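You operate a simulated robot arm through the tools that you are given. There is no shell and no other tool.

You run a simulated two-armed robot. Do the job below in one go: nothing can be reset, and whatever is moved stays where it is left.

## Task
Open the cooler door, put the blue cartridge from the shelf in the water cooler on the top of the wooden bench and shut the door again. Put the 25 mm hose clip from the top shelf of the trolley on top of the yellow pad there. Put three of the lamp bases from the top shelf of the trolley on the middle shelf of the trolley. Take the water jug on the top of the grey bench and put it away on the top of the water cooler. The order is free. Set down upright: blue cartridge, water jug.

Only the result counts: the job must be done as asked and must still hold three seconds after the hand-in. Knocking over, shifting, dropping, spilling or breaking anything else fails it.

## Robot
Two 7-joint arms with three-finger grippers on one trunk, on a base that drives. Base frame: it is fixed to the floor where the robot stands at the start and does not move with it; the origin is under the middle of the robot, x ahead of it, y to its left, z up. Lengths are in mm, angles in rad, forces in N, time in s.
The left shoulder is at the start at [99, 126, 1038], the right one opposite. With the tool pointing down near the work surface each hand reaches from about 100 to 720 mm from the robot's upright axis, wherever it stands, measured 20 degrees to its own side. Places, roughly: blue cartridge (6x6x10 cm) [5600, 300, 400]; cooler door [5400, 200, 300]; hose clip [6750, -2750, 1000]; lamp base [7000, -2500, 1000]; middle shelf of the trolley [6900, -2800, 600]; top of the water cooler [5800, 0, 800]; top of the wooden bench [5300, 1100, 900]; water jug (15x10x16 cm) [2400, 2400, 1000]; yellow pad (10x6x4 cm) [6900, -2600, 900]. Payload 2.94 kg a hand.
The TCP of each hand is the grasp point between the finger pads, 30 mm short of the fingertips. In the tool frame z runs along the fingers and y along their closing line. The gripper opens to 128 mm. The gripper's body begins 93 mm behind the TCP.
Orientation is that of the tool frame in the base frame, as a unit quaternion [x, y, z, w]. With the fingers straight down and closing along the base's y, the tool's x points along the base's -x, its y along +y and its z along -z.

## Interface
- The arms move only by the tool nudge_tool. It takes "left_targets", "right_targets" or both (then of equal length, played together; a hand with none holds still); each is a list of rows, each an object of numbers (a shift or turn left out is 0, a gripper value left out holds the last): "x", "y", "z": the shift along the tool's x, y, z in mm; "rx", "ry", "rz": the turn, a rotation vector about the tool's x, y, z in rad; "fingers": the gripper command, from -1 (fully open) to 1 (shut), values between in proportion. In form: [{"x": .., "y": .., "z": .., "rx": .., "ry": .., "rz": .., "fingers": ..}, ...]. A call has 1 to 20 rows; each row is the pose to reach, as a shift and turn from the pose commanded when the call began, along the tool's axes at that moment. A row lasts 0.2 s, in which the tool goes at most 50 mm and 0.15 rad; a call with a longer step from one row to the next is refused whole, and so is a gripper value outside its range. Where a pose cannot be reached the arm comes as near as it can. A force on the tool above 40 N (or 10 N above the force at the start of the call, whichever is more), or a blocked arm, ends the call early, and 0.2 s more pass. The fingers move at their own pace and stop on an object; they squeeze with about 27 N. The grip force told is the motor's: it shows also when the fingers shut on nothing. Time passes only in rows, and 0.2 s behind the last, so rows that repeat a pose let the fingers close. It gives the time, the measured TCP pose, the force on the tool (base axes), the opening and the grip force at its end, in the units of the frame above (readings bear some noise), with the torque about the TCP (base axes, N m) and any sound that the robot's microphone picked up.
- Cameras (640 x 400 px; columns grow to the right, rows downward): "scene" is now at [236.6, -0.8, 1190.2]; the picture's right is [0.02, -1.00, 0.00], its down [-0.61, -0.01, -0.79] and it looks along [0.79, 0.01, -0.61] (base axes); focal length 238 px, centre (320, 200). "left" rides on the left gripper at [69, 15, -120] in its tool frame; the picture's right is [-0.21, 0.98, 0.00], its down [-0.82, -0.18, -0.54] and it looks along [-0.53, -0.12, 0.84] (tool axes); focal length 251 px, centre (320, 200). "right" rides on the right gripper at [69, -15, -120] in its tool frame; the picture's right is [0.21, 0.98, 0.00], its down [-0.82, 0.18, -0.54] and it looks along [-0.53, 0.12, 0.84] (tool axes); focal length 251 px, centre (320, 200). There is no depth. A picture from a camera that has moved, and an enlarged one, comes with that camera's place and axes in the base frame and with its lens.
- snapshot(camera): a new picture of that camera. No time passes.
- move_column(by): slides the trunk up (or, below 0, down) by that many mm; the arms and the scene camera ride with it, the base frame stays. It gives what a move gives, with no picture.
- base_move(legs): drives the robot by 1 to 6 legs, each [ahead, left, turn to the left] in mm, mm and rad, along the robot's own axes; the way and the turn of a leg run together, so that a leg with both is an arc; at most 1500 mm and 3.142 rad a leg. The arms and the cameras ride along, it lands a little off, and it stops where it bumps. It gives what a move gives.
- aim_head(pan, tilt): turns the head with the scene camera to pan (to the left, within 1.396 rad either way) and tilt (down, from -0.506 to 1.204), counted from straight ahead of the robot. It gives what a move gives.
- zoom(camera, box): a new picture of the part [left, top, right, bottom] of that camera's present view, enlarged. No time passes.
- close_job(): hands the job in; it is judged then, once.

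Nothing tells you exact positions but the pictures and the camera data. Unless the task says otherwise, let go and move clear before handing in.

The tools are called after "Request:" as a command line: name --argument value ..., lists and objects as JSON in quotes. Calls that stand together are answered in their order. nudge_tool: Moves the arms, as the interface text tells. Its arguments: {"type":"object","properties":{"left_targets":{"type":"array"},"right_targets":{"type":"array"}},"required":[]} The other tools are called the same way: move_column (by) slides the trunk up or down; base_move (legs) drives the base; aim_head (pan, tilt) turns the head that bears the scene camera; snapshot (camera) takes a picture; zoom (camera, box) takes an enlarged picture of a part of a camera's view; close_job () hands the job in.

At the start:

```text
time: 0.0
left_ee_pos: [456.5, 174.3, 505.2]
left_tool_rot: [-0.001, 1.0, 0.0, -0.001]
left_wrist_force: [-0.1, -0.2, 0.6]
left_torque: [0.0, -0.02, 0.01]
left_opening: 128.0
left_grip_force: 0.1
right_ee_pos: [432.9, -225.7, 508.9]
right_tool_rot: [0.0, 1.0, 0.001, 0.001]
right_wrist_force: [-0.3, -0.4, 0.4]
right_torque: [0.02, 0.01, 0.0]
right_opening: 128.0
right_grip_force: 0.1
trunk travel left (down, up): [-250.0, 297.0]
robot x, y, heading: [-0.5, -1.8, 0.001]
head pan, tilt: [0.016, 0.66]
```

scene: 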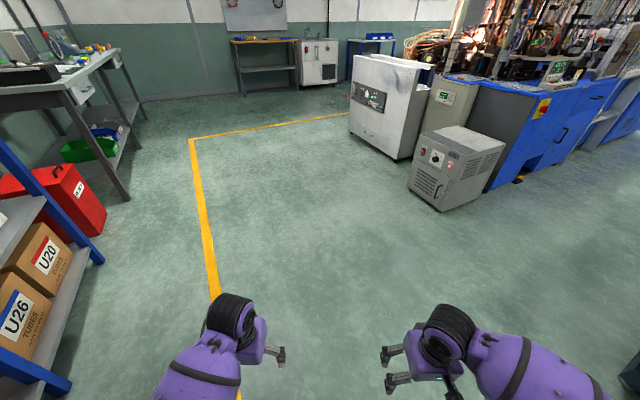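
right: 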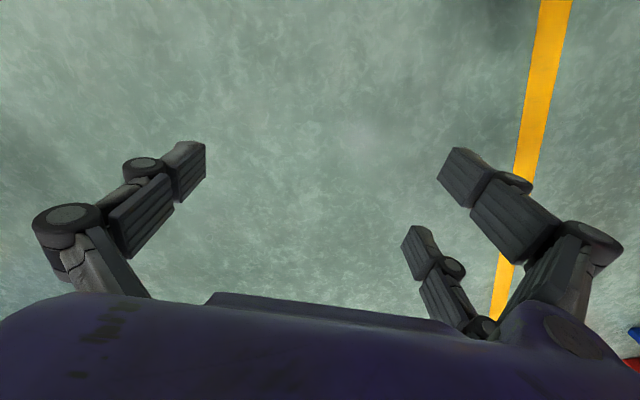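
left: 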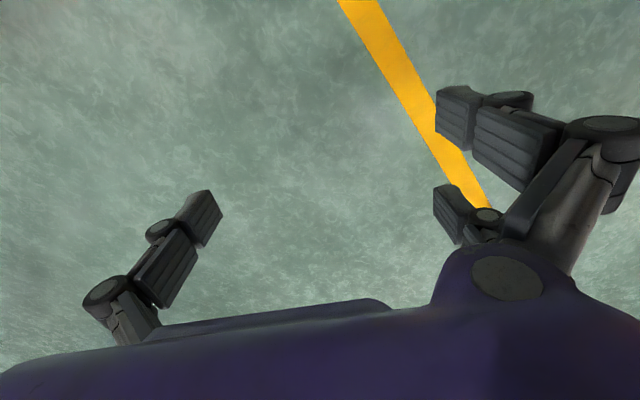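

I see a workshop: a grey bench to the left, a wooden bench and the water cooler at the far end, machines to the right. I'll look around first by aiming the head and zooming in.

Request:
zoom --camera "scene" --box '[200, 0, 440, 150]'

Request:
zoom --camera "scene" --box '[0, 0, 160, 100]'

Request:
aim_head --pan 0.78 --tilt 0.3

Request:
snapshot --camera "scene"

```text
2.67 times, centred on (320, 75) of scene
camera zoom: at [236.6, -0.8, 1190.2], right [0.02, -1.0, 0.0], down [-0.61, -0.01, -0.79], along [0.79, 0.01, -0.61], focal length 634 px, centre (320, 533)
```

zoom: 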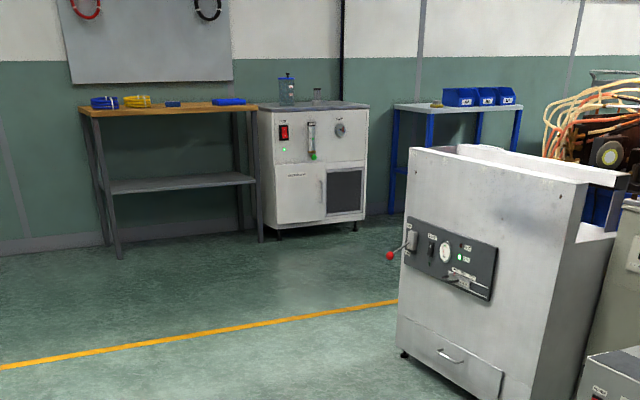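

```text
4.00 times, centred on (80, 50) of scene
camera zoom: at [236.6, -0.8, 1190.2], right [0.02, -1.0, 0.0], down [-0.61, -0.01, -0.79], along [0.79, 0.01, -0.61], focal length 950 px, centre (1280, 800)
```

zoom: 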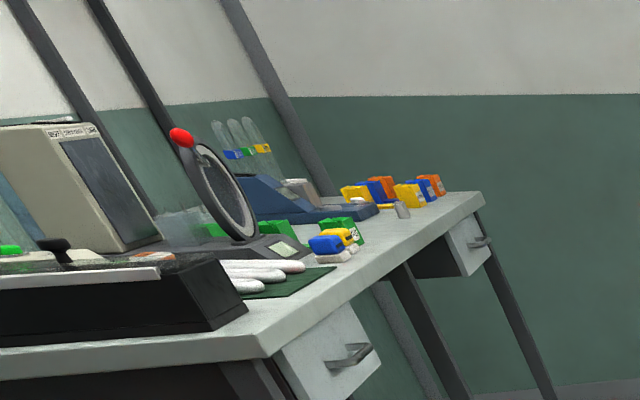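

```text
time: 1.1
left_ee_pos: [456.5, 173.9, 505.9]
left_tool_rot: [0.0, 1.0, 0.0, 0.0]
left_wrist_force: [-0.3, -0.9, 0.4]
left_torque: [0.01, 0.02, 0.02]
left_opening: 128.3
left_grip_force: 0.0
right_ee_pos: [434.0, -226.2, 510.2]
right_tool_rot: [0.0, 1.0, 0.0, 0.0]
right_wrist_force: [1.0, 0.2, 0.5]
right_torque: [0.0, 0.02, 0.03]
right_opening: 128.0
right_grip_force: 0.1
trunk travel left (down, up): [-250.0, 297.0]
robot x, y, heading: [1.8, -1.5, -0.001]
head pan, tilt: [0.78, 0.3]
```

```text
taken
camera scene: at [216.5, 63.4, 1222.8], right [0.7, -0.71, 0.0], down [-0.21, -0.21, -0.96], along [0.68, 0.67, -0.3], focal length 238 px, centre (320, 200)
```

scene: 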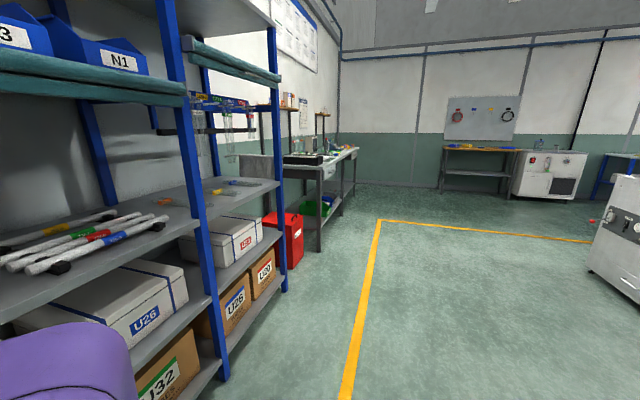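

The jug should lie near column 310, row 144 in this view; I'll zoom there and look at the far end as well.

Request:
zoom --camera "scene" --box '[230, 100, 374, 190]'

Request:
zoom --camera "scene" --box '[430, 80, 640, 211]'

Request:
aim_head --pan -0.5 --tilt 0.3

Request:
snapshot --camera "scene"

```text
4.44 times, centred on (302, 145) of scene
camera zoom: at [216.5, 63.4, 1222.8], right [0.7, -0.71, 0.0], down [-0.21, -0.21, -0.96], along [0.68, 0.67, -0.3], focal length 1056 px, centre (400, 444)
```

zoom: 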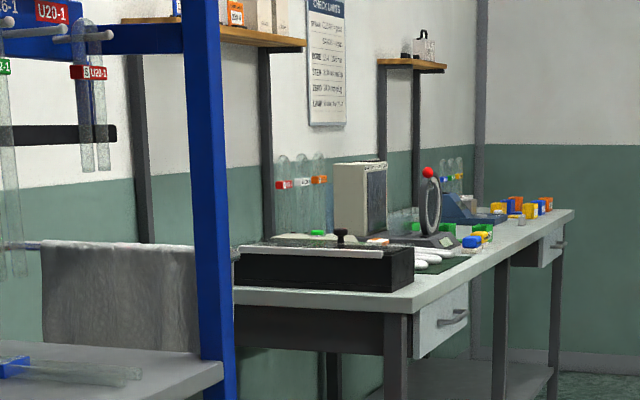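

```text
3.05 times, centred on (535, 146) of scene
camera zoom: at [216.5, 63.4, 1222.8], right [0.7, -0.71, 0.0], down [-0.21, -0.21, -0.96], along [0.68, 0.67, -0.3], focal length 724 px, centre (-335, 366)
```

zoom: 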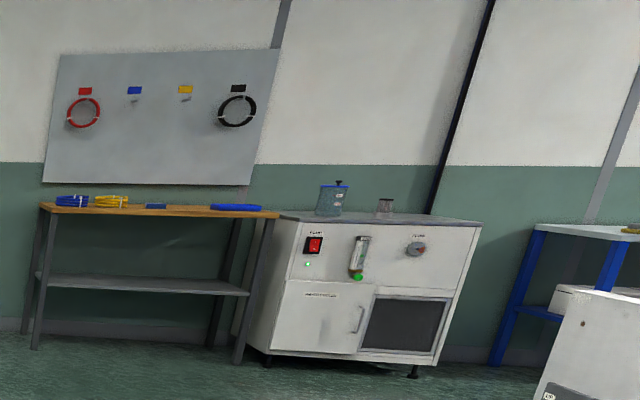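

```text
time: 2.6
left_ee_pos: [456.3, 173.2, 505.6]
left_tool_rot: [0.0, 1.0, 0.0, 0.0]
left_wrist_force: [0.4, -0.1, -0.4]
left_torque: [-0.01, -0.01, -0.02]
left_opening: 127.8
left_grip_force: 0.1
right_ee_pos: [433.1, -226.4, 509.6]
right_tool_rot: [0.0, 1.0, 0.0, 0.0]
right_wrist_force: [0.7, 1.0, -0.6]
right_torque: [0.03, 0.0, 0.0]
right_opening: 128.1
right_grip_force: 0.0
trunk travel left (down, up): [-250.0, 297.0]
robot x, y, heading: [-0.4, 1.5, -0.001]
head pan, tilt: [-0.499, 0.3]
```

```text
taken
camera scene: at [232.1, -46.8, 1222.8], right [-0.48, -0.88, 0.0], down [-0.26, 0.14, -0.96], along [0.84, -0.46, -0.3], focal length 238 px, centre (320, 200)
```

scene: 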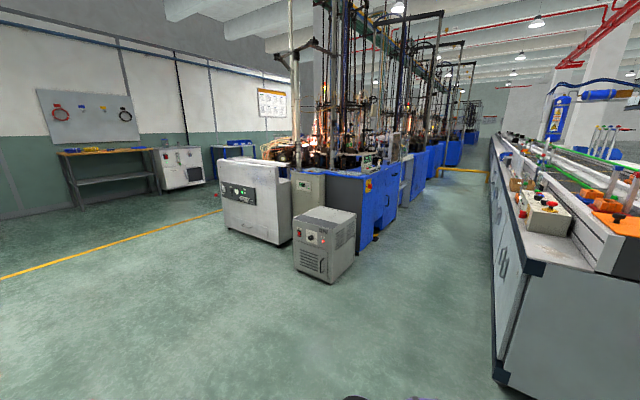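

The room is turned about 27° from the base frame: grey bench to the left (front edge from ~(1750,1590) to (3900,2680)), wooden bench and cooler at the far wall. I'll first drive to a spot in front of the jug's place, staying clear of the bench, and look.

Request:
base_move --legs '[[1450, 580, 0], [1450, 580, 0], [0, 0, 2.04]]'

Request:
aim_head --pan 0 --tilt 0.3

Request:
snapshot --camera "scene"

```text
refused: leg 1 is longer than a leg can be; nothing moved
```

```text
time: 3.5
left_ee_pos: [456.8, 172.7, 506.1]
left_tool_rot: [0.001, 1.0, 0.0, 0.0]
left_wrist_force: [0.5, -0.4, -0.1]
left_torque: [0.0, 0.0, 0.0]
left_opening: 128.0
left_grip_force: 0.0
right_ee_pos: [434.3, -225.6, 509.3]
right_tool_rot: [0.0, 1.0, 0.0, 0.0]
right_wrist_force: [-0.3, 0.8, -0.2]
right_torque: [-0.01, 0.02, -0.01]
right_opening: 127.9
right_grip_force: 0.0
trunk travel left (down, up): [-250.0, 297.0]
robot x, y, heading: [-3.5, 0.4, -0.005]
head pan, tilt: [0.0, 0.3]
```

```text
taken
camera scene: at [243.5, -2.3, 1222.8], right [0.0, -1.0, 0.0], down [-0.3, 0.0, -0.96], along [0.96, 0.0, -0.3], focal length 238 px, centre (320, 200)
```

scene: 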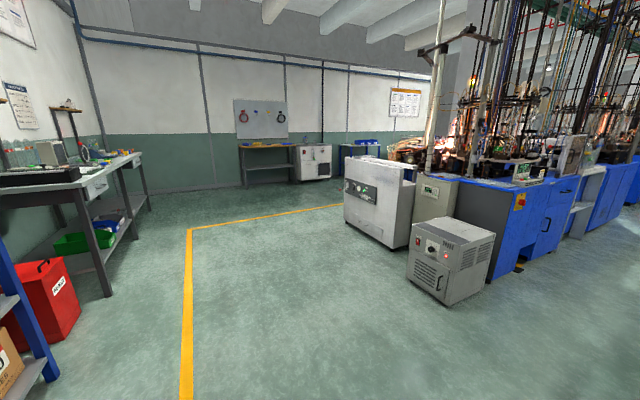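

The straight leg was too long, so I'll split the drive into shorter legs to the same spot facing the grey bench.

Request:
base_move --legs '[[1300, 520, 0], [1300, 520, 0], [300, 120, 0], [0, 0, 2.04]]'

Request:
snapshot --camera "scene"

```text
time: 23.6
left_ee_pos: [2536.0, 1488.4, 506.8]
left_tool_rot: [0.851, -0.526, 0.0, 0.0]
left_wrist_force: [-0.1, -0.3, -0.1]
left_torque: [0.0, 0.02, -0.04]
left_opening: 128.1
left_grip_force: 0.0
right_ee_pos: [2903.6, 1645.8, 509.9]
right_tool_rot: [0.851, -0.526, 0.0, 0.0]
right_wrist_force: [0.0, 0.4, 0.9]
right_torque: [0.0, 0.02, 0.02]
right_opening: 127.8
right_grip_force: 0.1
trunk travel left (down, up): [-250.0, 297.0]
robot x, y, heading: [2892.5, 1153.2, 2.03]
head pan, tilt: [0.0, 0.3]
```

```text
taken
camera scene: at [2787.3, 1371.8, 1222.8], right [0.89, 0.45, 0.0], down [0.13, -0.26, -0.96], along [-0.43, 0.85, -0.3], focal length 238 px, centre (320, 200)
```

scene: 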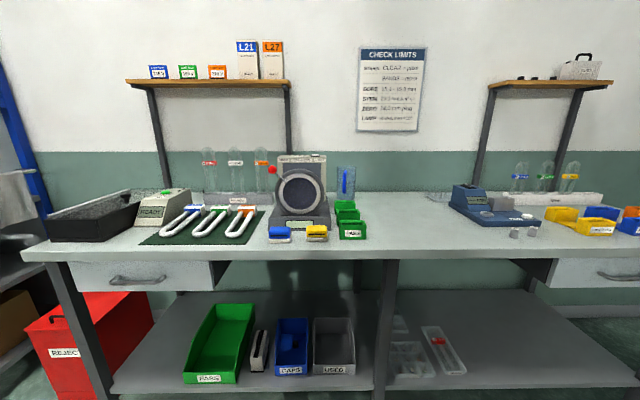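

I'm facing the grey bench. The jug should be the clear vessel with blue near (346,180); zooming in.

Request:
zoom --camera "scene" --box '[260, 140, 388, 220]'

Request:
zoom --camera "scene" --box '[400, 150, 560, 250]'

```text
5.00 times, centred on (324, 180) of scene
camera zoom: at [2787.3, 1371.8, 1222.8], right [0.89, 0.45, 0.0], down [0.13, -0.26, -0.96], along [-0.43, 0.85, -0.3], focal length 1188 px, centre (300, 300)
```

zoom: 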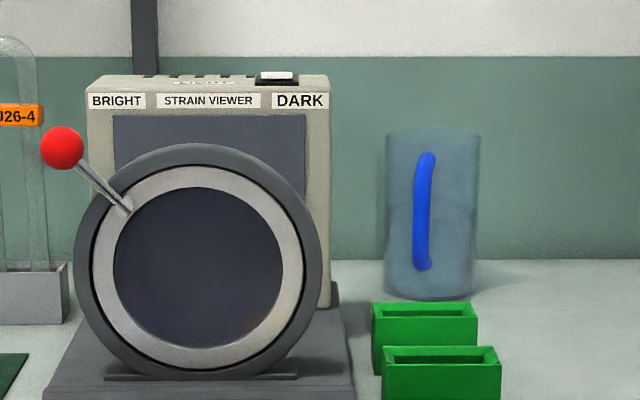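

```text
4.00 times, centred on (480, 200) of scene
camera zoom: at [2787.3, 1371.8, 1222.8], right [0.89, 0.45, 0.0], down [0.13, -0.26, -0.96], along [-0.43, 0.85, -0.3], focal length 950 px, centre (-320, 200)
```

zoom: 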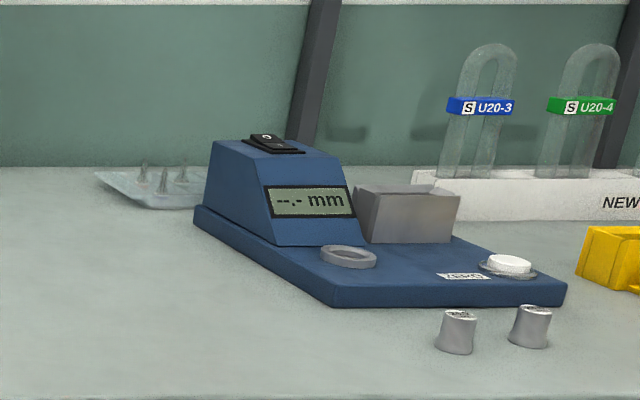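

The jug is transparent with a blue handle facing me, at the back of the bench right of the strain viewer, roughly (2360,2530). I'll raise the trunk and bring the arms up above bench height before getting nearer.

Request:
move_column --by 290

Request:
snapshot --camera "scene"

Request:
zoom --camera "scene" --box '[260, 160, 420, 260]'

```text
time: 26.6
left_ee_pos: [2536.8, 1487.8, 795.5]
left_tool_rot: [0.851, -0.525, 0.001, 0.0]
left_wrist_force: [0.5, 0.0, -0.7]
left_torque: [0.01, -0.01, 0.0]
left_opening: 128.0
left_grip_force: 0.0
right_ee_pos: [2904.6, 1644.8, 798.2]
right_tool_rot: [0.851, -0.526, 0.0, 0.0]
right_wrist_force: [0.0, -0.5, 1.1]
right_torque: [-0.01, 0.01, -0.04]
right_opening: 127.9
right_grip_force: 0.1
trunk travel left (down, up): [-540.0, 7.0]
robot x, y, heading: [2896.5, 1154.1, 2.034]
head pan, tilt: [0.0, 0.3]
```

```text
taken
camera scene: at [2849.2, 1248.0, 1531.0], right [0.89, 0.45, 0.0], down [0.13, -0.26, -0.96], along [-0.43, 0.85, -0.3], focal length 238 px, centre (320, 200)
```

scene: 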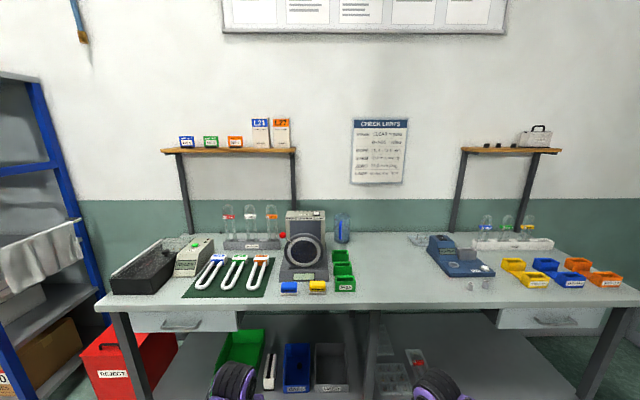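

```text
4.00 times, centred on (340, 210) of scene
camera zoom: at [2849.2, 1248.0, 1531.0], right [0.89, 0.45, 0.0], down [0.13, -0.26, -0.96], along [-0.43, 0.85, -0.3], focal length 950 px, centre (240, 160)
```

zoom: 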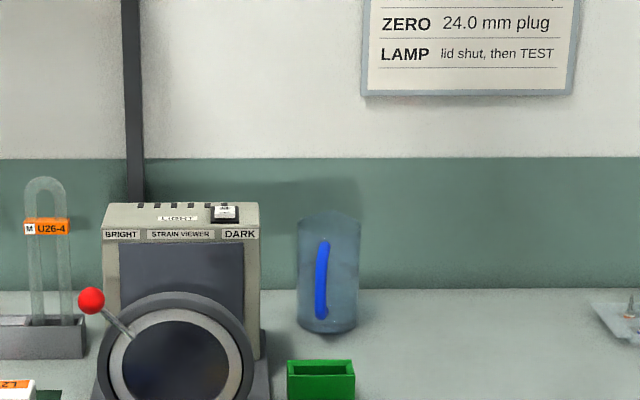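

From two views the bench top is at z≈876 and the jug (z 876–1036) stands ≈1413 mm ahead, 134 mm to my right; bench front edge ≈828 mm ahead. I'll lift both arms above the bench height in free space and test reach with a pitched tool.

Request:
nudge_tool --left_targets '[{"z": -50}, {"z": -100}, {"z": -150}, {"z": -200}, {"z": -250}, {"z": -300}, {"z": -300, "x": 40}, {"z": -300, "x": 80}, {"z": -300, "x": 120}, {"z": -300, "x": 150}]' --right_targets '[{"z": -50}, {"z": -100}, {"z": -150}, {"z": -200}, {"z": -250}, {"z": -280}, {"z": -280, "ry": -0.15}, {"z": -280, "ry": -0.3}, {"z": -280, "ry": -0.45}, {"z": -280, "ry": -0.6}]'

```text
time: 28.8
left_ee_pos: [2602.5, 1351.5, 1095.5]
left_tool_rot: [0.851, -0.526, 0.0, 0.0]
left_wrist_force: [0.1, -0.1, 0.0]
left_torque: [0.0, 0.04, -0.01]
left_opening: 127.7
left_grip_force: 0.2
right_ee_pos: [2905.0, 1643.6, 1079.5]
right_tool_rot: [0.812, -0.501, -0.254, -0.157]
right_wrist_force: [0.9, -0.3, 0.2]
right_torque: [0.02, 0.03, 0.03]
right_opening: 128.3
right_grip_force: 0.0
trunk travel left (down, up): [-540.0, 7.0]
robot x, y, heading: [2895.5, 1156.8, 2.037]
head pan, tilt: [0.0, 0.3]
```

Both arms are up. Now I test how far the right hand reaches forward at about z 980 with the tool pitched 0.6 rad.

Request:
nudge_tool --right_targets '[{"x": -31, "z": 34}, {"x": -63, "z": 67}, {"x": -94, "z": 101}, {"x": -126, "z": 135}, {"x": -157, "z": 168}, {"x": -189, "z": 202}, {"x": -220, "z": 236}, {"x": -252, "z": 270}, {"x": -283, "z": 303}, {"x": -315, "z": 337}]'

Request:
snapshot --camera "scene"

Request:
snapshot --camera "right"

```text
time: 30.9
left_ee_pos: [2603.5, 1353.6, 1095.0]
left_tool_rot: [0.851, -0.526, 0.0, 0.002]
left_wrist_force: [0.2, -0.1, 0.4]
left_torque: [0.0, 0.05, 0.01]
left_opening: 127.8
left_grip_force: 0.0
right_ee_pos: [2717.0, 2018.3, 985.6]
right_tool_rot: [0.813, -0.501, -0.254, -0.155]
right_wrist_force: [0.2, -0.2, 0.3]
right_torque: [-0.03, 0.04, 0.02]
right_opening: 127.6
right_grip_force: 0.1
right hand out of reach, approached as far as the arm can: row 10
trunk travel left (down, up): [-540.0, 7.0]
robot x, y, heading: [2892.3, 1156.2, 2.04]
head pan, tilt: [0.0, 0.3]
```

```text
taken
camera scene: at [2850.6, 1248.7, 1530.8], right [0.89, 0.45, 0.0], down [0.13, -0.26, -0.96], along [-0.43, 0.85, -0.3], focal length 238 px, centre (320, 200)
```

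scene: 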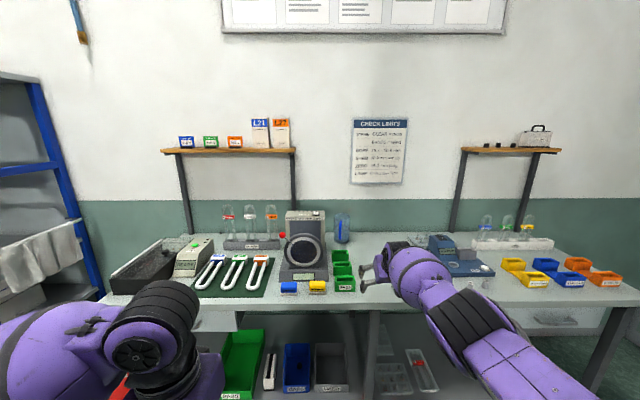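

```text
taken
camera right: at [2787.8, 1911.7, 1045.3], right [-0.79, -0.6, -0.12], down [-0.33, 0.25, 0.91], along [-0.51, 0.76, -0.39], focal length 251 px, centre (320, 200)
```

right: 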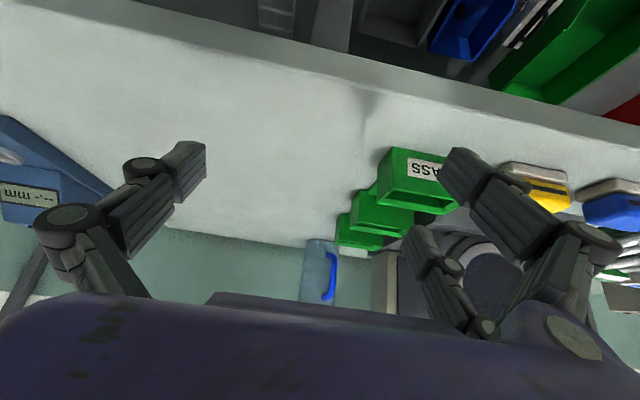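

The right hand reaches about 848 mm ahead at z 985 with this pitch. I'll look down to see how big my base is, to know how close I can get to the bench.

Request:
aim_head --pan 0 --tilt 1.2

Request:
snapshot --camera "scene"

```text
time: 32.1
left_ee_pos: [2603.3, 1355.2, 1095.9]
left_tool_rot: [0.85, -0.526, 0.0, 0.0]
left_wrist_force: [0.3, 0.1, 0.3]
left_torque: [-0.01, 0.0, 0.0]
left_opening: 128.1
left_grip_force: 0.0
right_ee_pos: [2718.2, 2016.8, 988.0]
right_tool_rot: [0.813, -0.503, -0.251, -0.155]
right_wrist_force: [-0.3, -0.6, -0.8]
right_torque: [0.02, 0.0, 0.0]
right_opening: 128.0
right_grip_force: 0.0
trunk travel left (down, up): [-540.0, 7.0]
robot x, y, heading: [2895.5, 1159.8, 2.039]
head pan, tilt: [0.0, 1.201]
```

```text
taken
camera scene: at [2868.2, 1220.2, 1462.4], right [0.92, 0.38, 0.0], down [0.35, -0.84, -0.42], along [-0.16, 0.38, -0.91], focal length 238 px, centre (320, 200)
```

scene: 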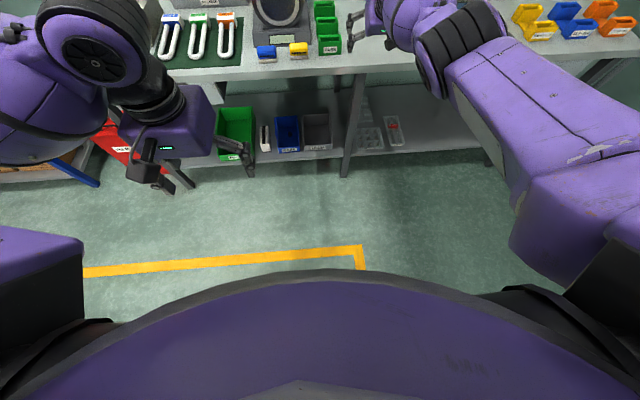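

My base front lies within about 230–260 mm of my axis, so standing with my axis ≈300 mm from the bench edge is safe. I'll retract the right hand, lower the trunk a bit for better reach, then drive closer.

Request:
nudge_tool --right_targets '[{"x": 29, "z": -38}, {"x": 59, "z": -76}, {"x": 89, "z": -114}, {"x": 119, "z": -152}, {"x": 149, "z": -190}, {"x": 178, "z": -228}, {"x": 208, "z": -266}, {"x": 238, "z": -304}, {"x": 268, "z": -342}, {"x": 297, "z": -380}]'

Request:
move_column --by -100

Request:
aim_head --pan 0 --tilt 0.55

Request:
snapshot --camera "scene"

```text
time: 34.4
left_ee_pos: [2602.8, 1355.3, 1095.5]
left_tool_rot: [0.851, -0.525, 0.0, 0.0]
left_wrist_force: [-0.2, 0.9, -0.7]
left_torque: [0.01, -0.06, 0.01]
left_opening: 128.1
left_grip_force: 0.1
right_ee_pos: [2910.8, 1644.2, 1126.2]
right_tool_rot: [0.813, -0.503, -0.25, -0.156]
right_wrist_force: [-0.7, 0.2, 0.2]
right_torque: [-0.02, -0.03, 0.02]
right_opening: 127.9
right_grip_force: 0.1
right hand out of reach, approached as far as the arm can: row 10
trunk travel left (down, up): [-540.0, 7.0]
robot x, y, heading: [2898.2, 1157.9, 2.034]
head pan, tilt: [0.0, 1.201]
```

```text
time: 35.7
left_ee_pos: [2615.0, 1330.5, 913.2]
left_tool_rot: [0.842, -0.52, 0.12, 0.073]
left_wrist_force: [0.6, 0.2, -0.3]
left_torque: [-0.03, 0.02, 0.0]
left_opening: 128.2
left_grip_force: 0.2
right_ee_pos: [2919.8, 1625.1, 906.4]
right_tool_rot: [0.841, -0.519, -0.131, -0.082]
right_wrist_force: [-0.1, 0.3, 0.9]
right_torque: [0.01, 0.01, 0.02]
right_opening: 127.9
right_grip_force: 0.0
trunk travel left (down, up): [-440.0, 107.0]
robot x, y, heading: [2896.8, 1155.8, 2.037]
head pan, tilt: [0.0, 1.201]
```

```text
time: 36.7
left_ee_pos: [2613.5, 1331.2, 913.1]
left_tool_rot: [0.842, -0.52, 0.12, 0.074]
left_wrist_force: [0.0, 0.7, 0.6]
left_torque: [0.01, 0.01, 0.0]
left_opening: 127.8
left_grip_force: 0.0
right_ee_pos: [2919.9, 1624.2, 905.6]
right_tool_rot: [0.841, -0.519, -0.131, -0.081]
right_wrist_force: [-0.3, -0.8, 0.6]
right_torque: [0.02, 0.01, -0.06]
right_opening: 128.4
right_grip_force: 0.0
trunk travel left (down, up): [-440.0, 107.0]
robot x, y, heading: [2895.0, 1158.9, 2.032]
head pan, tilt: [0.0, 0.55]
```

```text
taken
camera scene: at [2813.0, 1320.4, 1393.9], right [0.89, 0.45, 0.0], down [0.23, -0.47, -0.85], along [-0.38, 0.76, -0.52], focal length 238 px, centre (320, 200)
```

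scene: 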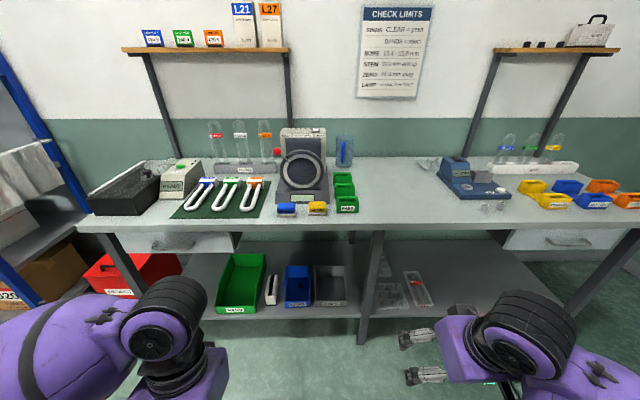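

Lowering the column tilted the hands as the trunk bent, so I'll check with a small nudge how the commanded poses behave now before driving closer.

Request:
nudge_tool --left_targets '[{"z": -20}]' --right_targets '[{"z": -20}]'

```text
time: 37.1
left_ee_pos: [2612.8, 1336.0, 931.6]
left_tool_rot: [0.842, -0.521, 0.119, 0.074]
left_wrist_force: [-0.6, -0.3, 0.2]
left_torque: [0.0, 0.01, -0.01]
left_opening: 127.9
left_grip_force: 0.0
right_ee_pos: [2920.5, 1631.4, 920.8]
right_tool_rot: [0.841, -0.519, -0.13, -0.08]
right_wrist_force: [0.9, -0.6, -0.1]
right_torque: [0.0, -0.04, 0.02]
right_opening: 128.1
right_grip_force: 0.1
right hand out of reach, approached as far as the arm can: row 1
trunk travel left (down, up): [-440.0, 107.0]
robot x, y, heading: [2895.1, 1156.8, 2.031]
head pan, tilt: [0.0, 0.55]
```

I'll raise the column again to see whether the hands ride back as they were.

Request:
move_column --by 100

Request:
snapshot --camera "scene"

```text
time: 38.4
left_ee_pos: [2612.9, 1335.1, 1032.3]
left_tool_rot: [0.842, -0.521, 0.122, 0.075]
left_wrist_force: [0.4, 0.5, -0.8]
left_torque: [-0.01, -0.01, 0.01]
left_opening: 128.1
left_grip_force: 0.0
right_ee_pos: [2919.6, 1630.3, 1020.2]
right_tool_rot: [0.841, -0.519, -0.13, -0.08]
right_wrist_force: [-0.4, -0.1, -1.1]
right_torque: [0.03, 0.0, 0.05]
right_opening: 127.9
right_grip_force: 0.1
trunk travel left (down, up): [-540.0, 7.0]
robot x, y, heading: [2896.1, 1156.8, 2.028]
head pan, tilt: [0.0, 0.55]
```

```text
taken
camera scene: at [2850.7, 1245.1, 1508.0], right [0.89, 0.45, 0.0], down [0.23, -0.47, -0.85], along [-0.38, 0.76, -0.52], focal length 238 px, centre (320, 200)
```

scene: 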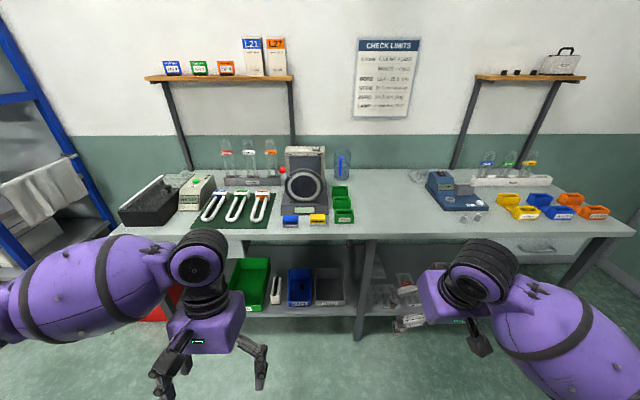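

The column move keeps the hands' orientation when the arms have room; the arm was just too folded before. I'll straighten both tools and bring the right hand further forward, then lower the trunk, since the shoulders come forward when it is lower.

Request:
nudge_tool --left_targets '[{"ry": -0.1}, {"ry": -0.2}, {"ry": -0.287}, {"ry": -0.287}]' --right_targets '[{"x": -45, "z": 14, "ry": 0.1}, {"x": -90, "z": 28, "ry": 0.2}, {"x": -135, "z": 42, "ry": 0.307}, {"x": -180, "z": 56, "ry": 0.307}]'

Request:
move_column --by -170

Request:
snapshot --camera "scene"

```text
time: 39.4
left_ee_pos: [2611.2, 1336.6, 1032.6]
left_tool_rot: [0.851, -0.526, 0.016, 0.009]
left_wrist_force: [-0.2, 0.2, 0.3]
left_torque: [-0.04, 0.02, -0.03]
left_opening: 128.1
left_grip_force: 0.1
right_ee_pos: [2834.1, 1799.8, 1022.7]
right_tool_rot: [0.851, -0.525, 0.0, 0.0]
right_wrist_force: [-0.1, 0.5, -0.1]
right_torque: [-0.04, -0.01, -0.01]
right_opening: 127.9
right_grip_force: 0.1
trunk travel left (down, up): [-540.0, 7.0]
robot x, y, heading: [2893.0, 1155.9, 2.033]
head pan, tilt: [0.0, 0.55]
```

```text
time: 41.4
left_ee_pos: [2640.2, 1277.4, 768.2]
left_tool_rot: [0.832, -0.513, 0.18, 0.111]
left_wrist_force: [0.4, -0.1, 0.4]
left_torque: [0.01, 0.0, 0.02]
left_opening: 128.0
left_grip_force: 0.1
right_ee_pos: [2835.5, 1797.6, 853.9]
right_tool_rot: [0.85, -0.526, -0.001, 0.0]
right_wrist_force: [-0.3, 1.3, 0.9]
right_torque: [-0.04, 0.01, -0.01]
right_opening: 128.0
right_grip_force: 0.0
trunk travel left (down, up): [-370.0, 177.0]
robot x, y, heading: [2894.6, 1156.4, 2.031]
head pan, tilt: [0.0, 0.55]
```

```text
taken
camera scene: at [2802.5, 1341.4, 1319.0], right [0.89, 0.45, 0.0], down [0.23, -0.47, -0.85], along [-0.38, 0.76, -0.52], focal length 238 px, centre (320, 200)
```

scene: 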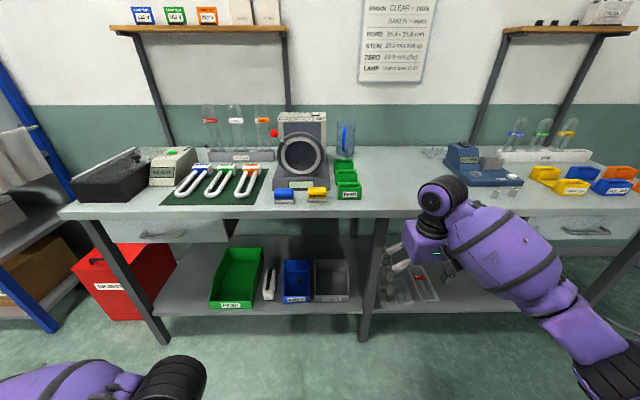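

The right hand kept its orientation; the left is tucked low near my body, which suits. Now I raise the right hand above the bench items and yaw it 0.45 to the left.

Request:
nudge_tool --right_targets '[{"z": -48}, {"z": -96}, {"z": -144, "rz": -0.15}, {"z": -192, "rz": -0.3}, {"z": -225, "rz": -0.45}]'

Request:
nudge_tool --right_targets '[{"ry": -0.15}, {"ry": -0.3}, {"ry": -0.45}, {"ry": -0.6}, {"ry": -0.75}, {"ry": -0.9}, {"ry": -0.9}]'

Request:
snapshot --camera "right"

```text
time: 42.6
left_ee_pos: [2640.8, 1276.9, 769.8]
left_tool_rot: [0.831, -0.515, 0.18, 0.112]
left_wrist_force: [-0.1, 0.4, -0.7]
left_torque: [0.04, 0.0, 0.0]
left_opening: 128.1
left_grip_force: 0.0
right_ee_pos: [2834.7, 1797.7, 1077.2]
right_tool_rot: [0.947, -0.322, 0.0, -0.001]
right_wrist_force: [0.3, -0.4, -0.2]
right_torque: [-0.01, 0.0, 0.03]
right_opening: 128.1
right_grip_force: 0.1
trunk travel left (down, up): [-370.0, 177.0]
robot x, y, heading: [2895.1, 1153.6, 2.033]
head pan, tilt: [0.0, 0.55]
```

```text
time: 44.2
left_ee_pos: [2641.2, 1277.5, 769.3]
left_tool_rot: [0.831, -0.514, 0.181, 0.112]
left_wrist_force: [0.1, 0.7, -0.2]
left_torque: [0.02, -0.03, 0.03]
left_opening: 128.1
left_grip_force: 0.0
right_ee_pos: [2834.4, 1797.6, 1078.0]
right_tool_rot: [0.852, -0.29, -0.413, -0.141]
right_wrist_force: [-0.1, -0.3, 0.1]
right_torque: [-0.01, -0.01, 0.04]
right_opening: 127.9
right_grip_force: 0.1
trunk travel left (down, up): [-370.0, 177.0]
robot x, y, heading: [2891.7, 1157.0, 2.034]
head pan, tilt: [0.0, 0.55]
```

```text
taken
camera right: at [2953.1, 1725.6, 1097.5], right [-0.49, -0.85, -0.17], down [-0.18, -0.09, 0.98], along [-0.85, 0.51, -0.11], focal length 251 px, centre (320, 200)
```

right: 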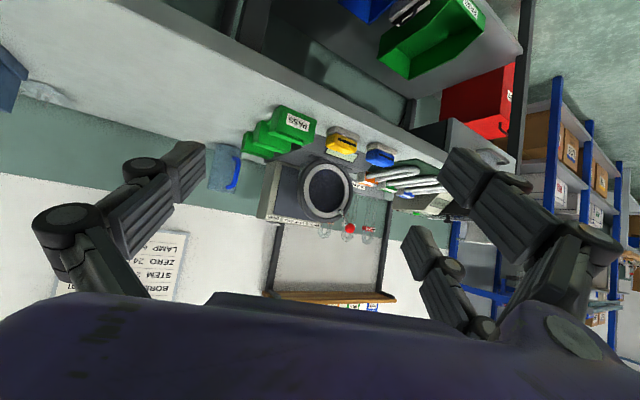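

The pose works. Now I drive toward the bench (about 480 mm ahead and 60 mm right) in two steps with a check between.

Request:
base_move --legs '[[300, -60, 0]]'

Request:
snapshot --camera "scene"

Request:
snapshot --camera "right"

```text
time: 46.2
left_ee_pos: [2559.2, 1574.0, 769.2]
left_tool_rot: [0.832, -0.512, 0.181, 0.111]
left_wrist_force: [-1.1, -0.3, 1.1]
left_torque: [0.0, 0.03, -0.02]
left_opening: 127.8
left_grip_force: 0.0
right_ee_pos: [2752.6, 2095.7, 1077.7]
right_tool_rot: [0.852, -0.289, -0.413, -0.14]
right_wrist_force: [-0.5, -0.6, 0.5]
right_torque: [0.02, 0.04, -0.02]
right_opening: 127.9
right_grip_force: 0.1
trunk travel left (down, up): [-370.0, 177.0]
robot x, y, heading: [2814.2, 1452.7, 2.035]
head pan, tilt: [0.0, 0.55]
```

```text
taken
camera scene: at [2720.5, 1638.8, 1318.9], right [0.89, 0.45, 0.0], down [0.24, -0.47, -0.85], along [-0.38, 0.76, -0.52], focal length 238 px, centre (320, 200)
```

scene: 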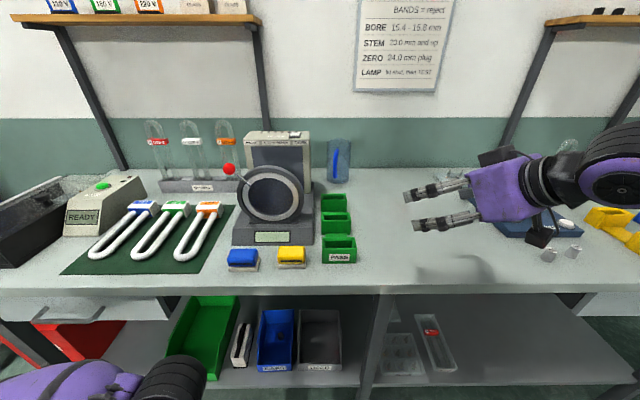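

```text
taken
camera right: at [2870.5, 2023.3, 1097.2], right [-0.49, -0.86, -0.17], down [-0.18, -0.09, 0.98], along [-0.85, 0.51, -0.11], focal length 251 px, centre (320, 200)
```

right: 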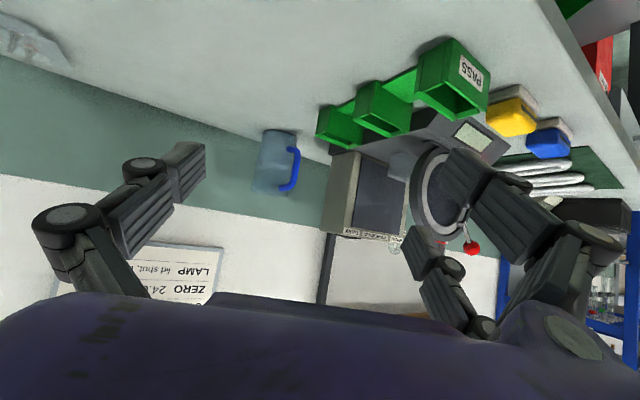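

The jug is clearly visible between the viewer and the hand. I'll zoom in from the head to refine its position.

Request:
zoom --camera "scene" --box '[280, 120, 408, 200]'

Request:
zoom --camera "right" --box '[200, 100, 360, 200]'

```text
5.00 times, centred on (344, 160) of scene
camera zoom: at [2720.5, 1638.8, 1318.9], right [0.89, 0.45, 0.0], down [0.24, -0.47, -0.85], along [-0.38, 0.76, -0.52], focal length 1188 px, centre (200, 400)
```

zoom: 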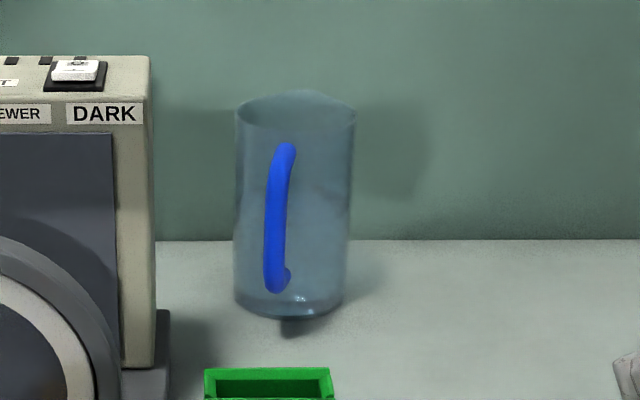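

```text
4.00 times, centred on (280, 150) of right
camera zoom: at [2870.5, 2023.3, 1097.2], right [-0.49, -0.86, -0.17], down [-0.18, -0.09, 0.98], along [-0.85, 0.51, -0.11], focal length 1006 px, centre (480, 400)
```

zoom: 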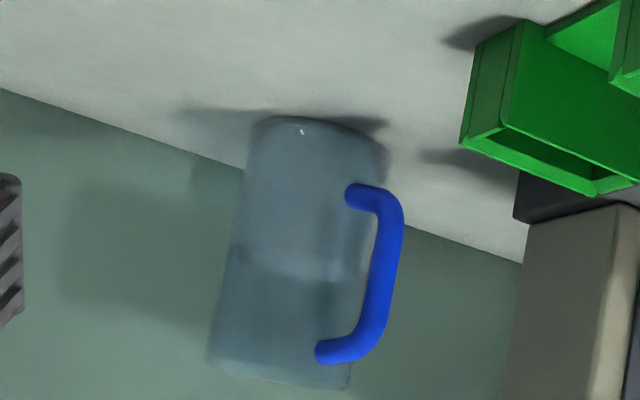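

Jug centre is now well fixed at about (2397, 2457), z 876–1037, half full of water, handle toward front-left. I drive 160 mm closer.

Request:
base_move --legs '[[160, 0, 0]]'

Request:
zoom --camera "scene" --box '[280, 120, 440, 220]'

Request:
snapshot --camera "right"

```text
time: 47.7
left_ee_pos: [2489.5, 1716.2, 768.8]
left_tool_rot: [0.832, -0.513, 0.181, 0.112]
left_wrist_force: [-1.0, -0.4, 1.1]
left_torque: [-0.02, -0.01, 0.01]
left_opening: 127.8
left_grip_force: 0.1
right_ee_pos: [2682.5, 2236.8, 1077.5]
right_tool_rot: [0.852, -0.291, -0.412, -0.142]
right_wrist_force: [0.6, 0.7, 0.1]
right_torque: [-0.01, -0.05, 0.07]
right_opening: 127.8
right_grip_force: 0.1
trunk travel left (down, up): [-370.0, 177.0]
robot x, y, heading: [2744.9, 1594.9, 2.034]
head pan, tilt: [0.0, 0.55]
```

```text
4.00 times, centred on (360, 170) of scene
camera zoom: at [2649.7, 1780.2, 1318.8], right [0.89, 0.45, 0.0], down [0.23, -0.47, -0.85], along [-0.38, 0.76, -0.52], focal length 950 px, centre (160, 320)
```

zoom: 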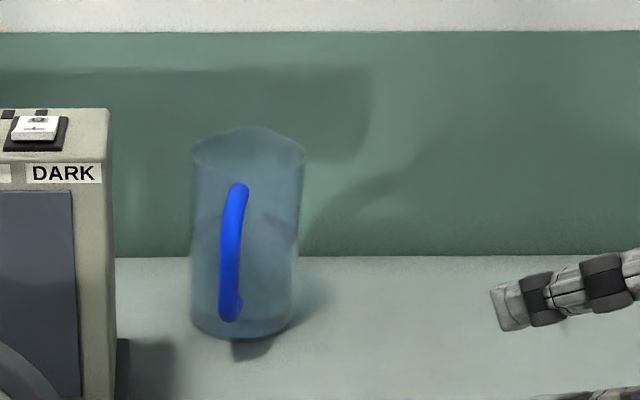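

```text
taken
camera right: at [2800.4, 2164.3, 1097.2], right [-0.49, -0.86, -0.17], down [-0.18, -0.09, 0.98], along [-0.85, 0.51, -0.11], focal length 251 px, centre (320, 200)
```

right: 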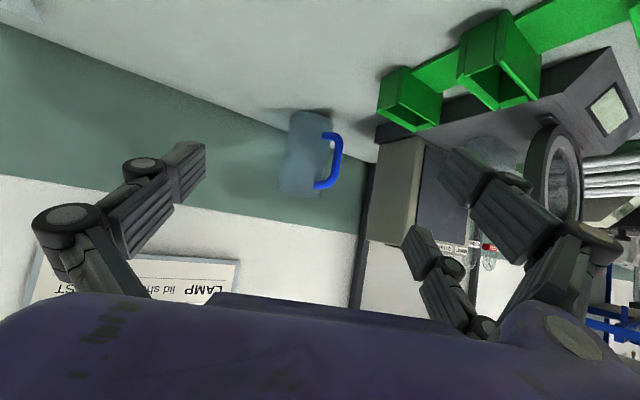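

Jug centre ≈(2396, 2454). I move the right hand to a pre-approach point 150 mm back from the grasp along the tool axis.

Request:
nudge_tool --right_targets '[{"x": -30, "y": 1, "z": 35}, {"x": -60, "y": 2, "z": 71}, {"x": -89, "y": 2, "z": 106}, {"x": -119, "y": 3, "z": 142}, {"x": -149, "y": 4, "z": 177}, {"x": -149, "y": 4, "z": 177}]'

Request:
snapshot --camera "right"

Request:
snapshot --camera "scene"

```text
time: 49.1
left_ee_pos: [2490.3, 1715.2, 769.9]
left_tool_rot: [0.832, -0.513, 0.181, 0.111]
left_wrist_force: [0.9, 0.1, -0.5]
left_torque: [0.0, 0.03, 0.01]
left_opening: 128.2
left_grip_force: 0.0
right_ee_pos: [2498.0, 2374.9, 1084.3]
right_tool_rot: [0.852, -0.29, -0.413, -0.141]
right_wrist_force: [0.8, -0.1, -0.4]
right_torque: [-0.01, 0.0, -0.02]
right_opening: 128.2
right_grip_force: 0.0
trunk travel left (down, up): [-370.0, 177.0]
robot x, y, heading: [2740.8, 1595.3, 2.035]
head pan, tilt: [0.0, 0.55]
```

```text
taken
camera right: at [2616.2, 2302.5, 1104.2], right [-0.49, -0.85, -0.17], down [-0.18, -0.09, 0.98], along [-0.85, 0.51, -0.11], focal length 251 px, centre (320, 200)
```

right: 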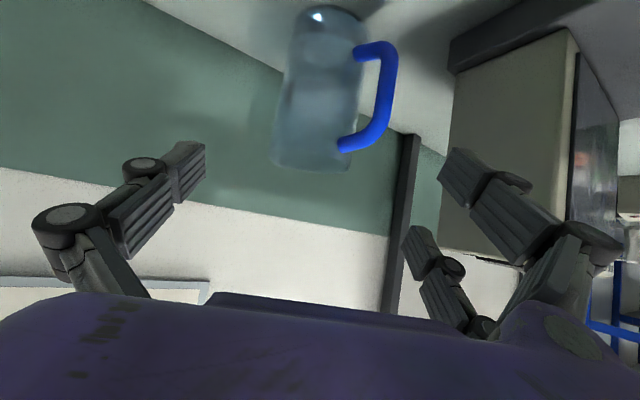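

```text
taken
camera scene: at [2651.1, 1779.3, 1319.0], right [0.89, 0.45, 0.0], down [0.23, -0.47, -0.85], along [-0.38, 0.76, -0.52], focal length 238 px, centre (320, 200)
```

scene: 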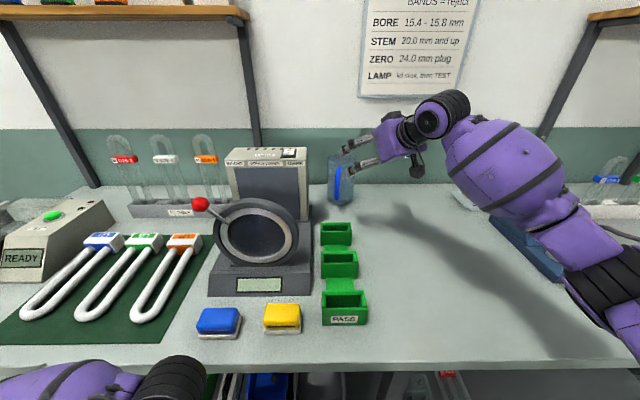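

The prediction of the jug in the hand camera matches. I advance 150 mm along the tool axis so that the fingers straddle the jug.

Request:
nudge_tool --right_targets '[{"z": 25}, {"z": 50}, {"z": 75}, {"z": 100}, {"z": 125}, {"z": 148}, {"z": 148}]'

Request:
snapshot --camera "right"

Request:
zoom --camera "scene" --box '[260, 80, 452, 200]'

```text
time: 50.7
left_ee_pos: [2489.2, 1715.7, 769.9]
left_tool_rot: [0.831, -0.514, 0.18, 0.112]
left_wrist_force: [0.4, -0.3, -0.4]
left_torque: [-0.03, -0.01, -0.01]
left_opening: 128.0
left_grip_force: 0.0
right_ee_pos: [2404.3, 2445.0, 992.8]
right_tool_rot: [0.852, -0.29, -0.413, -0.142]
right_wrist_force: [0.3, 0.9, -0.9]
right_torque: [0.03, 0.0, 0.0]
right_opening: 127.9
right_grip_force: 0.0
trunk travel left (down, up): [-370.0, 177.0]
robot x, y, heading: [2742.0, 1594.5, 2.03]
head pan, tilt: [0.0, 0.55]
```

```text
taken
camera right: at [2522.9, 2372.1, 1013.4], right [-0.49, -0.86, -0.17], down [-0.18, -0.09, 0.98], along [-0.85, 0.51, -0.11], focal length 251 px, centre (320, 200)
```

right: 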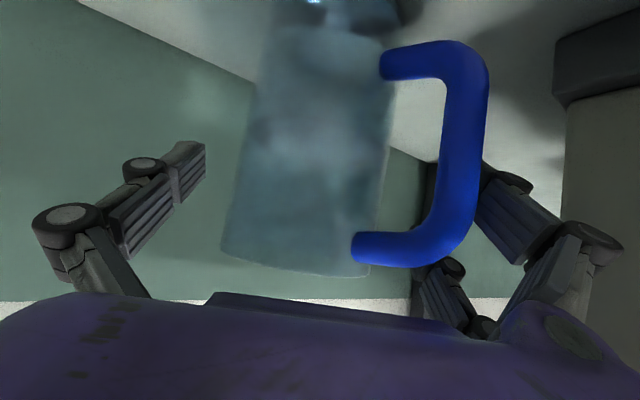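

```text
3.33 times, centred on (356, 140) of scene
camera zoom: at [2650.5, 1779.4, 1319.0], right [0.89, 0.45, 0.0], down [0.23, -0.47, -0.85], along [-0.38, 0.76, -0.52], focal length 792 px, centre (200, 400)
```

zoom: 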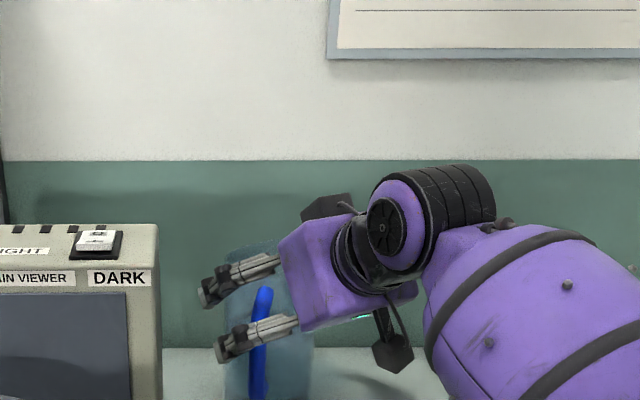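

The fingers straddle the jug, handle lying inside the gap. I raise 12 mm and shift 5 mm to centre and clear the handle, then close gently.

Request:
nudge_tool --right_targets '[{"x": -9.4, "y": -5, "z": -7.5}, {"x": -9.4, "y": -5, "z": -7.5, "fingers": -0.8}, {"x": -9.4, "y": -5, "z": -7.5, "fingers": -0.65}, {"x": -9.4, "y": -5, "z": -7.5, "fingers": -0.55}, {"x": -9.4, "y": -5, "z": -7.5, "fingers": -0.45}, {"x": -9.4, "y": -5, "z": -7.5, "fingers": -0.2}]'

Request:
snapshot --camera "right"

```text
time: 52.1
left_ee_pos: [2489.1, 1714.7, 768.4]
left_tool_rot: [0.831, -0.514, 0.18, 0.112]
left_wrist_force: [0.8, -0.9, -0.3]
left_torque: [0.01, -0.02, -0.03]
left_opening: 128.0
left_grip_force: 0.0
right_ee_pos: [2408.9, 2450.0, 1006.6]
right_tool_rot: [0.852, -0.29, -0.413, -0.142]
right_wrist_force: [0.5, 3.4, 3.5]
right_torque: [0.31, -0.31, 0.08]
right_opening: 91.1
right_grip_force: 26.8
trunk travel left (down, up): [-370.0, 177.0]
robot x, y, heading: [2744.9, 1592.2, 2.036]
head pan, tilt: [0.0, 0.55]
```

```text
taken
camera right: at [2526.6, 2376.9, 1025.9], right [-0.49, -0.85, -0.17], down [-0.18, -0.09, 0.98], along [-0.85, 0.51, -0.11], focal length 251 px, centre (320, 200)
```

right: 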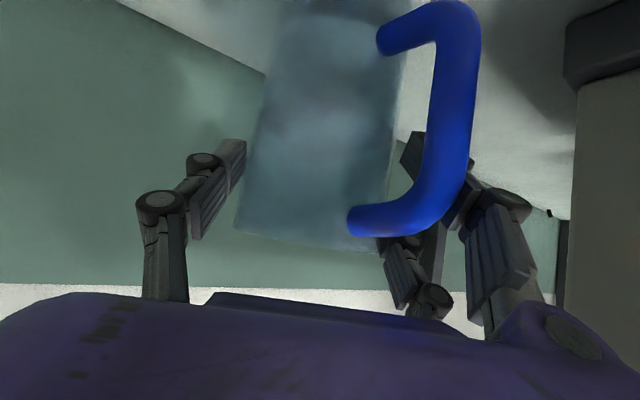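

Gripped at 91 mm with 27 N. Lifting straight up by 60 mm slowly and checking the load.

Request:
nudge_tool --right_targets '[{"fingers": 0.5}, {"x": -7.9, "z": -6.2}, {"x": -15.7, "z": -12.4}, {"x": -23.5, "z": -18.6}, {"x": -35.3, "z": -28}, {"x": -47.1, "z": -37.3}, {"x": -47.1, "z": -37.3}]'

Request:
snapshot --camera "right"

Request:
zoom --camera "scene" --box '[260, 80, 452, 200]'

```text
time: 53.7
left_ee_pos: [2487.4, 1715.2, 768.4]
left_tool_rot: [0.831, -0.514, 0.18, 0.111]
left_wrist_force: [0.0, -0.1, 0.2]
left_torque: [0.01, -0.03, -0.02]
left_opening: 127.7
left_grip_force: 0.0
right_ee_pos: [2409.2, 2449.8, 1063.8]
right_tool_rot: [0.852, -0.29, -0.412, -0.14]
right_wrist_force: [0.4, -0.7, -6.2]
right_torque: [-0.08, -0.14, -0.01]
right_opening: 91.1
right_grip_force: 26.5
trunk travel left (down, up): [-370.0, 177.0]
robot x, y, heading: [2743.6, 1596.5, 2.038]
head pan, tilt: [0.0, 0.55]
```

```text
taken
camera right: at [2526.0, 2377.7, 1084.5], right [-0.49, -0.86, -0.17], down [-0.18, -0.09, 0.98], along [-0.85, 0.51, -0.11], focal length 251 px, centre (320, 200)
```

right: 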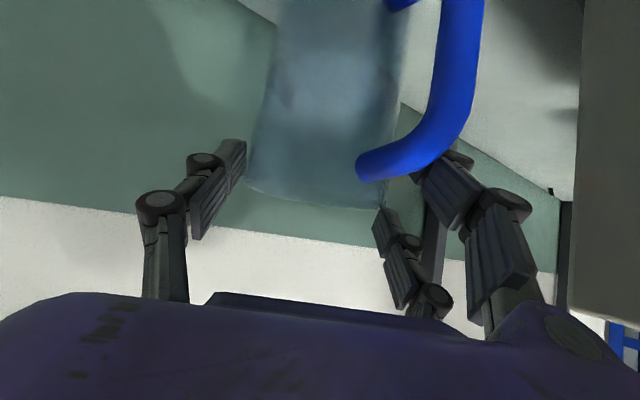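

```text
3.33 times, centred on (356, 140) of scene
camera zoom: at [2649.7, 1780.7, 1318.7], right [0.89, 0.45, 0.0], down [0.23, -0.47, -0.85], along [-0.38, 0.76, -0.52], focal length 792 px, centre (200, 400)
```

zoom: 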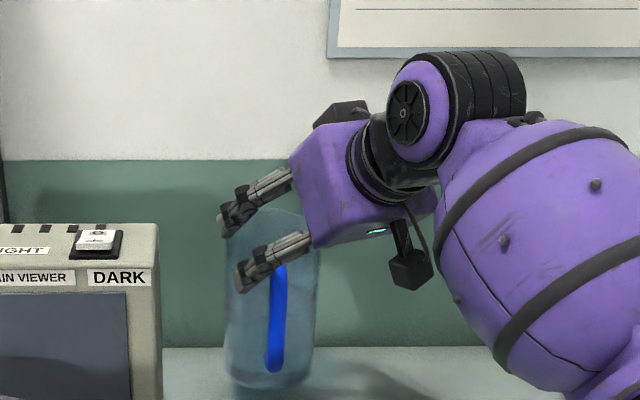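

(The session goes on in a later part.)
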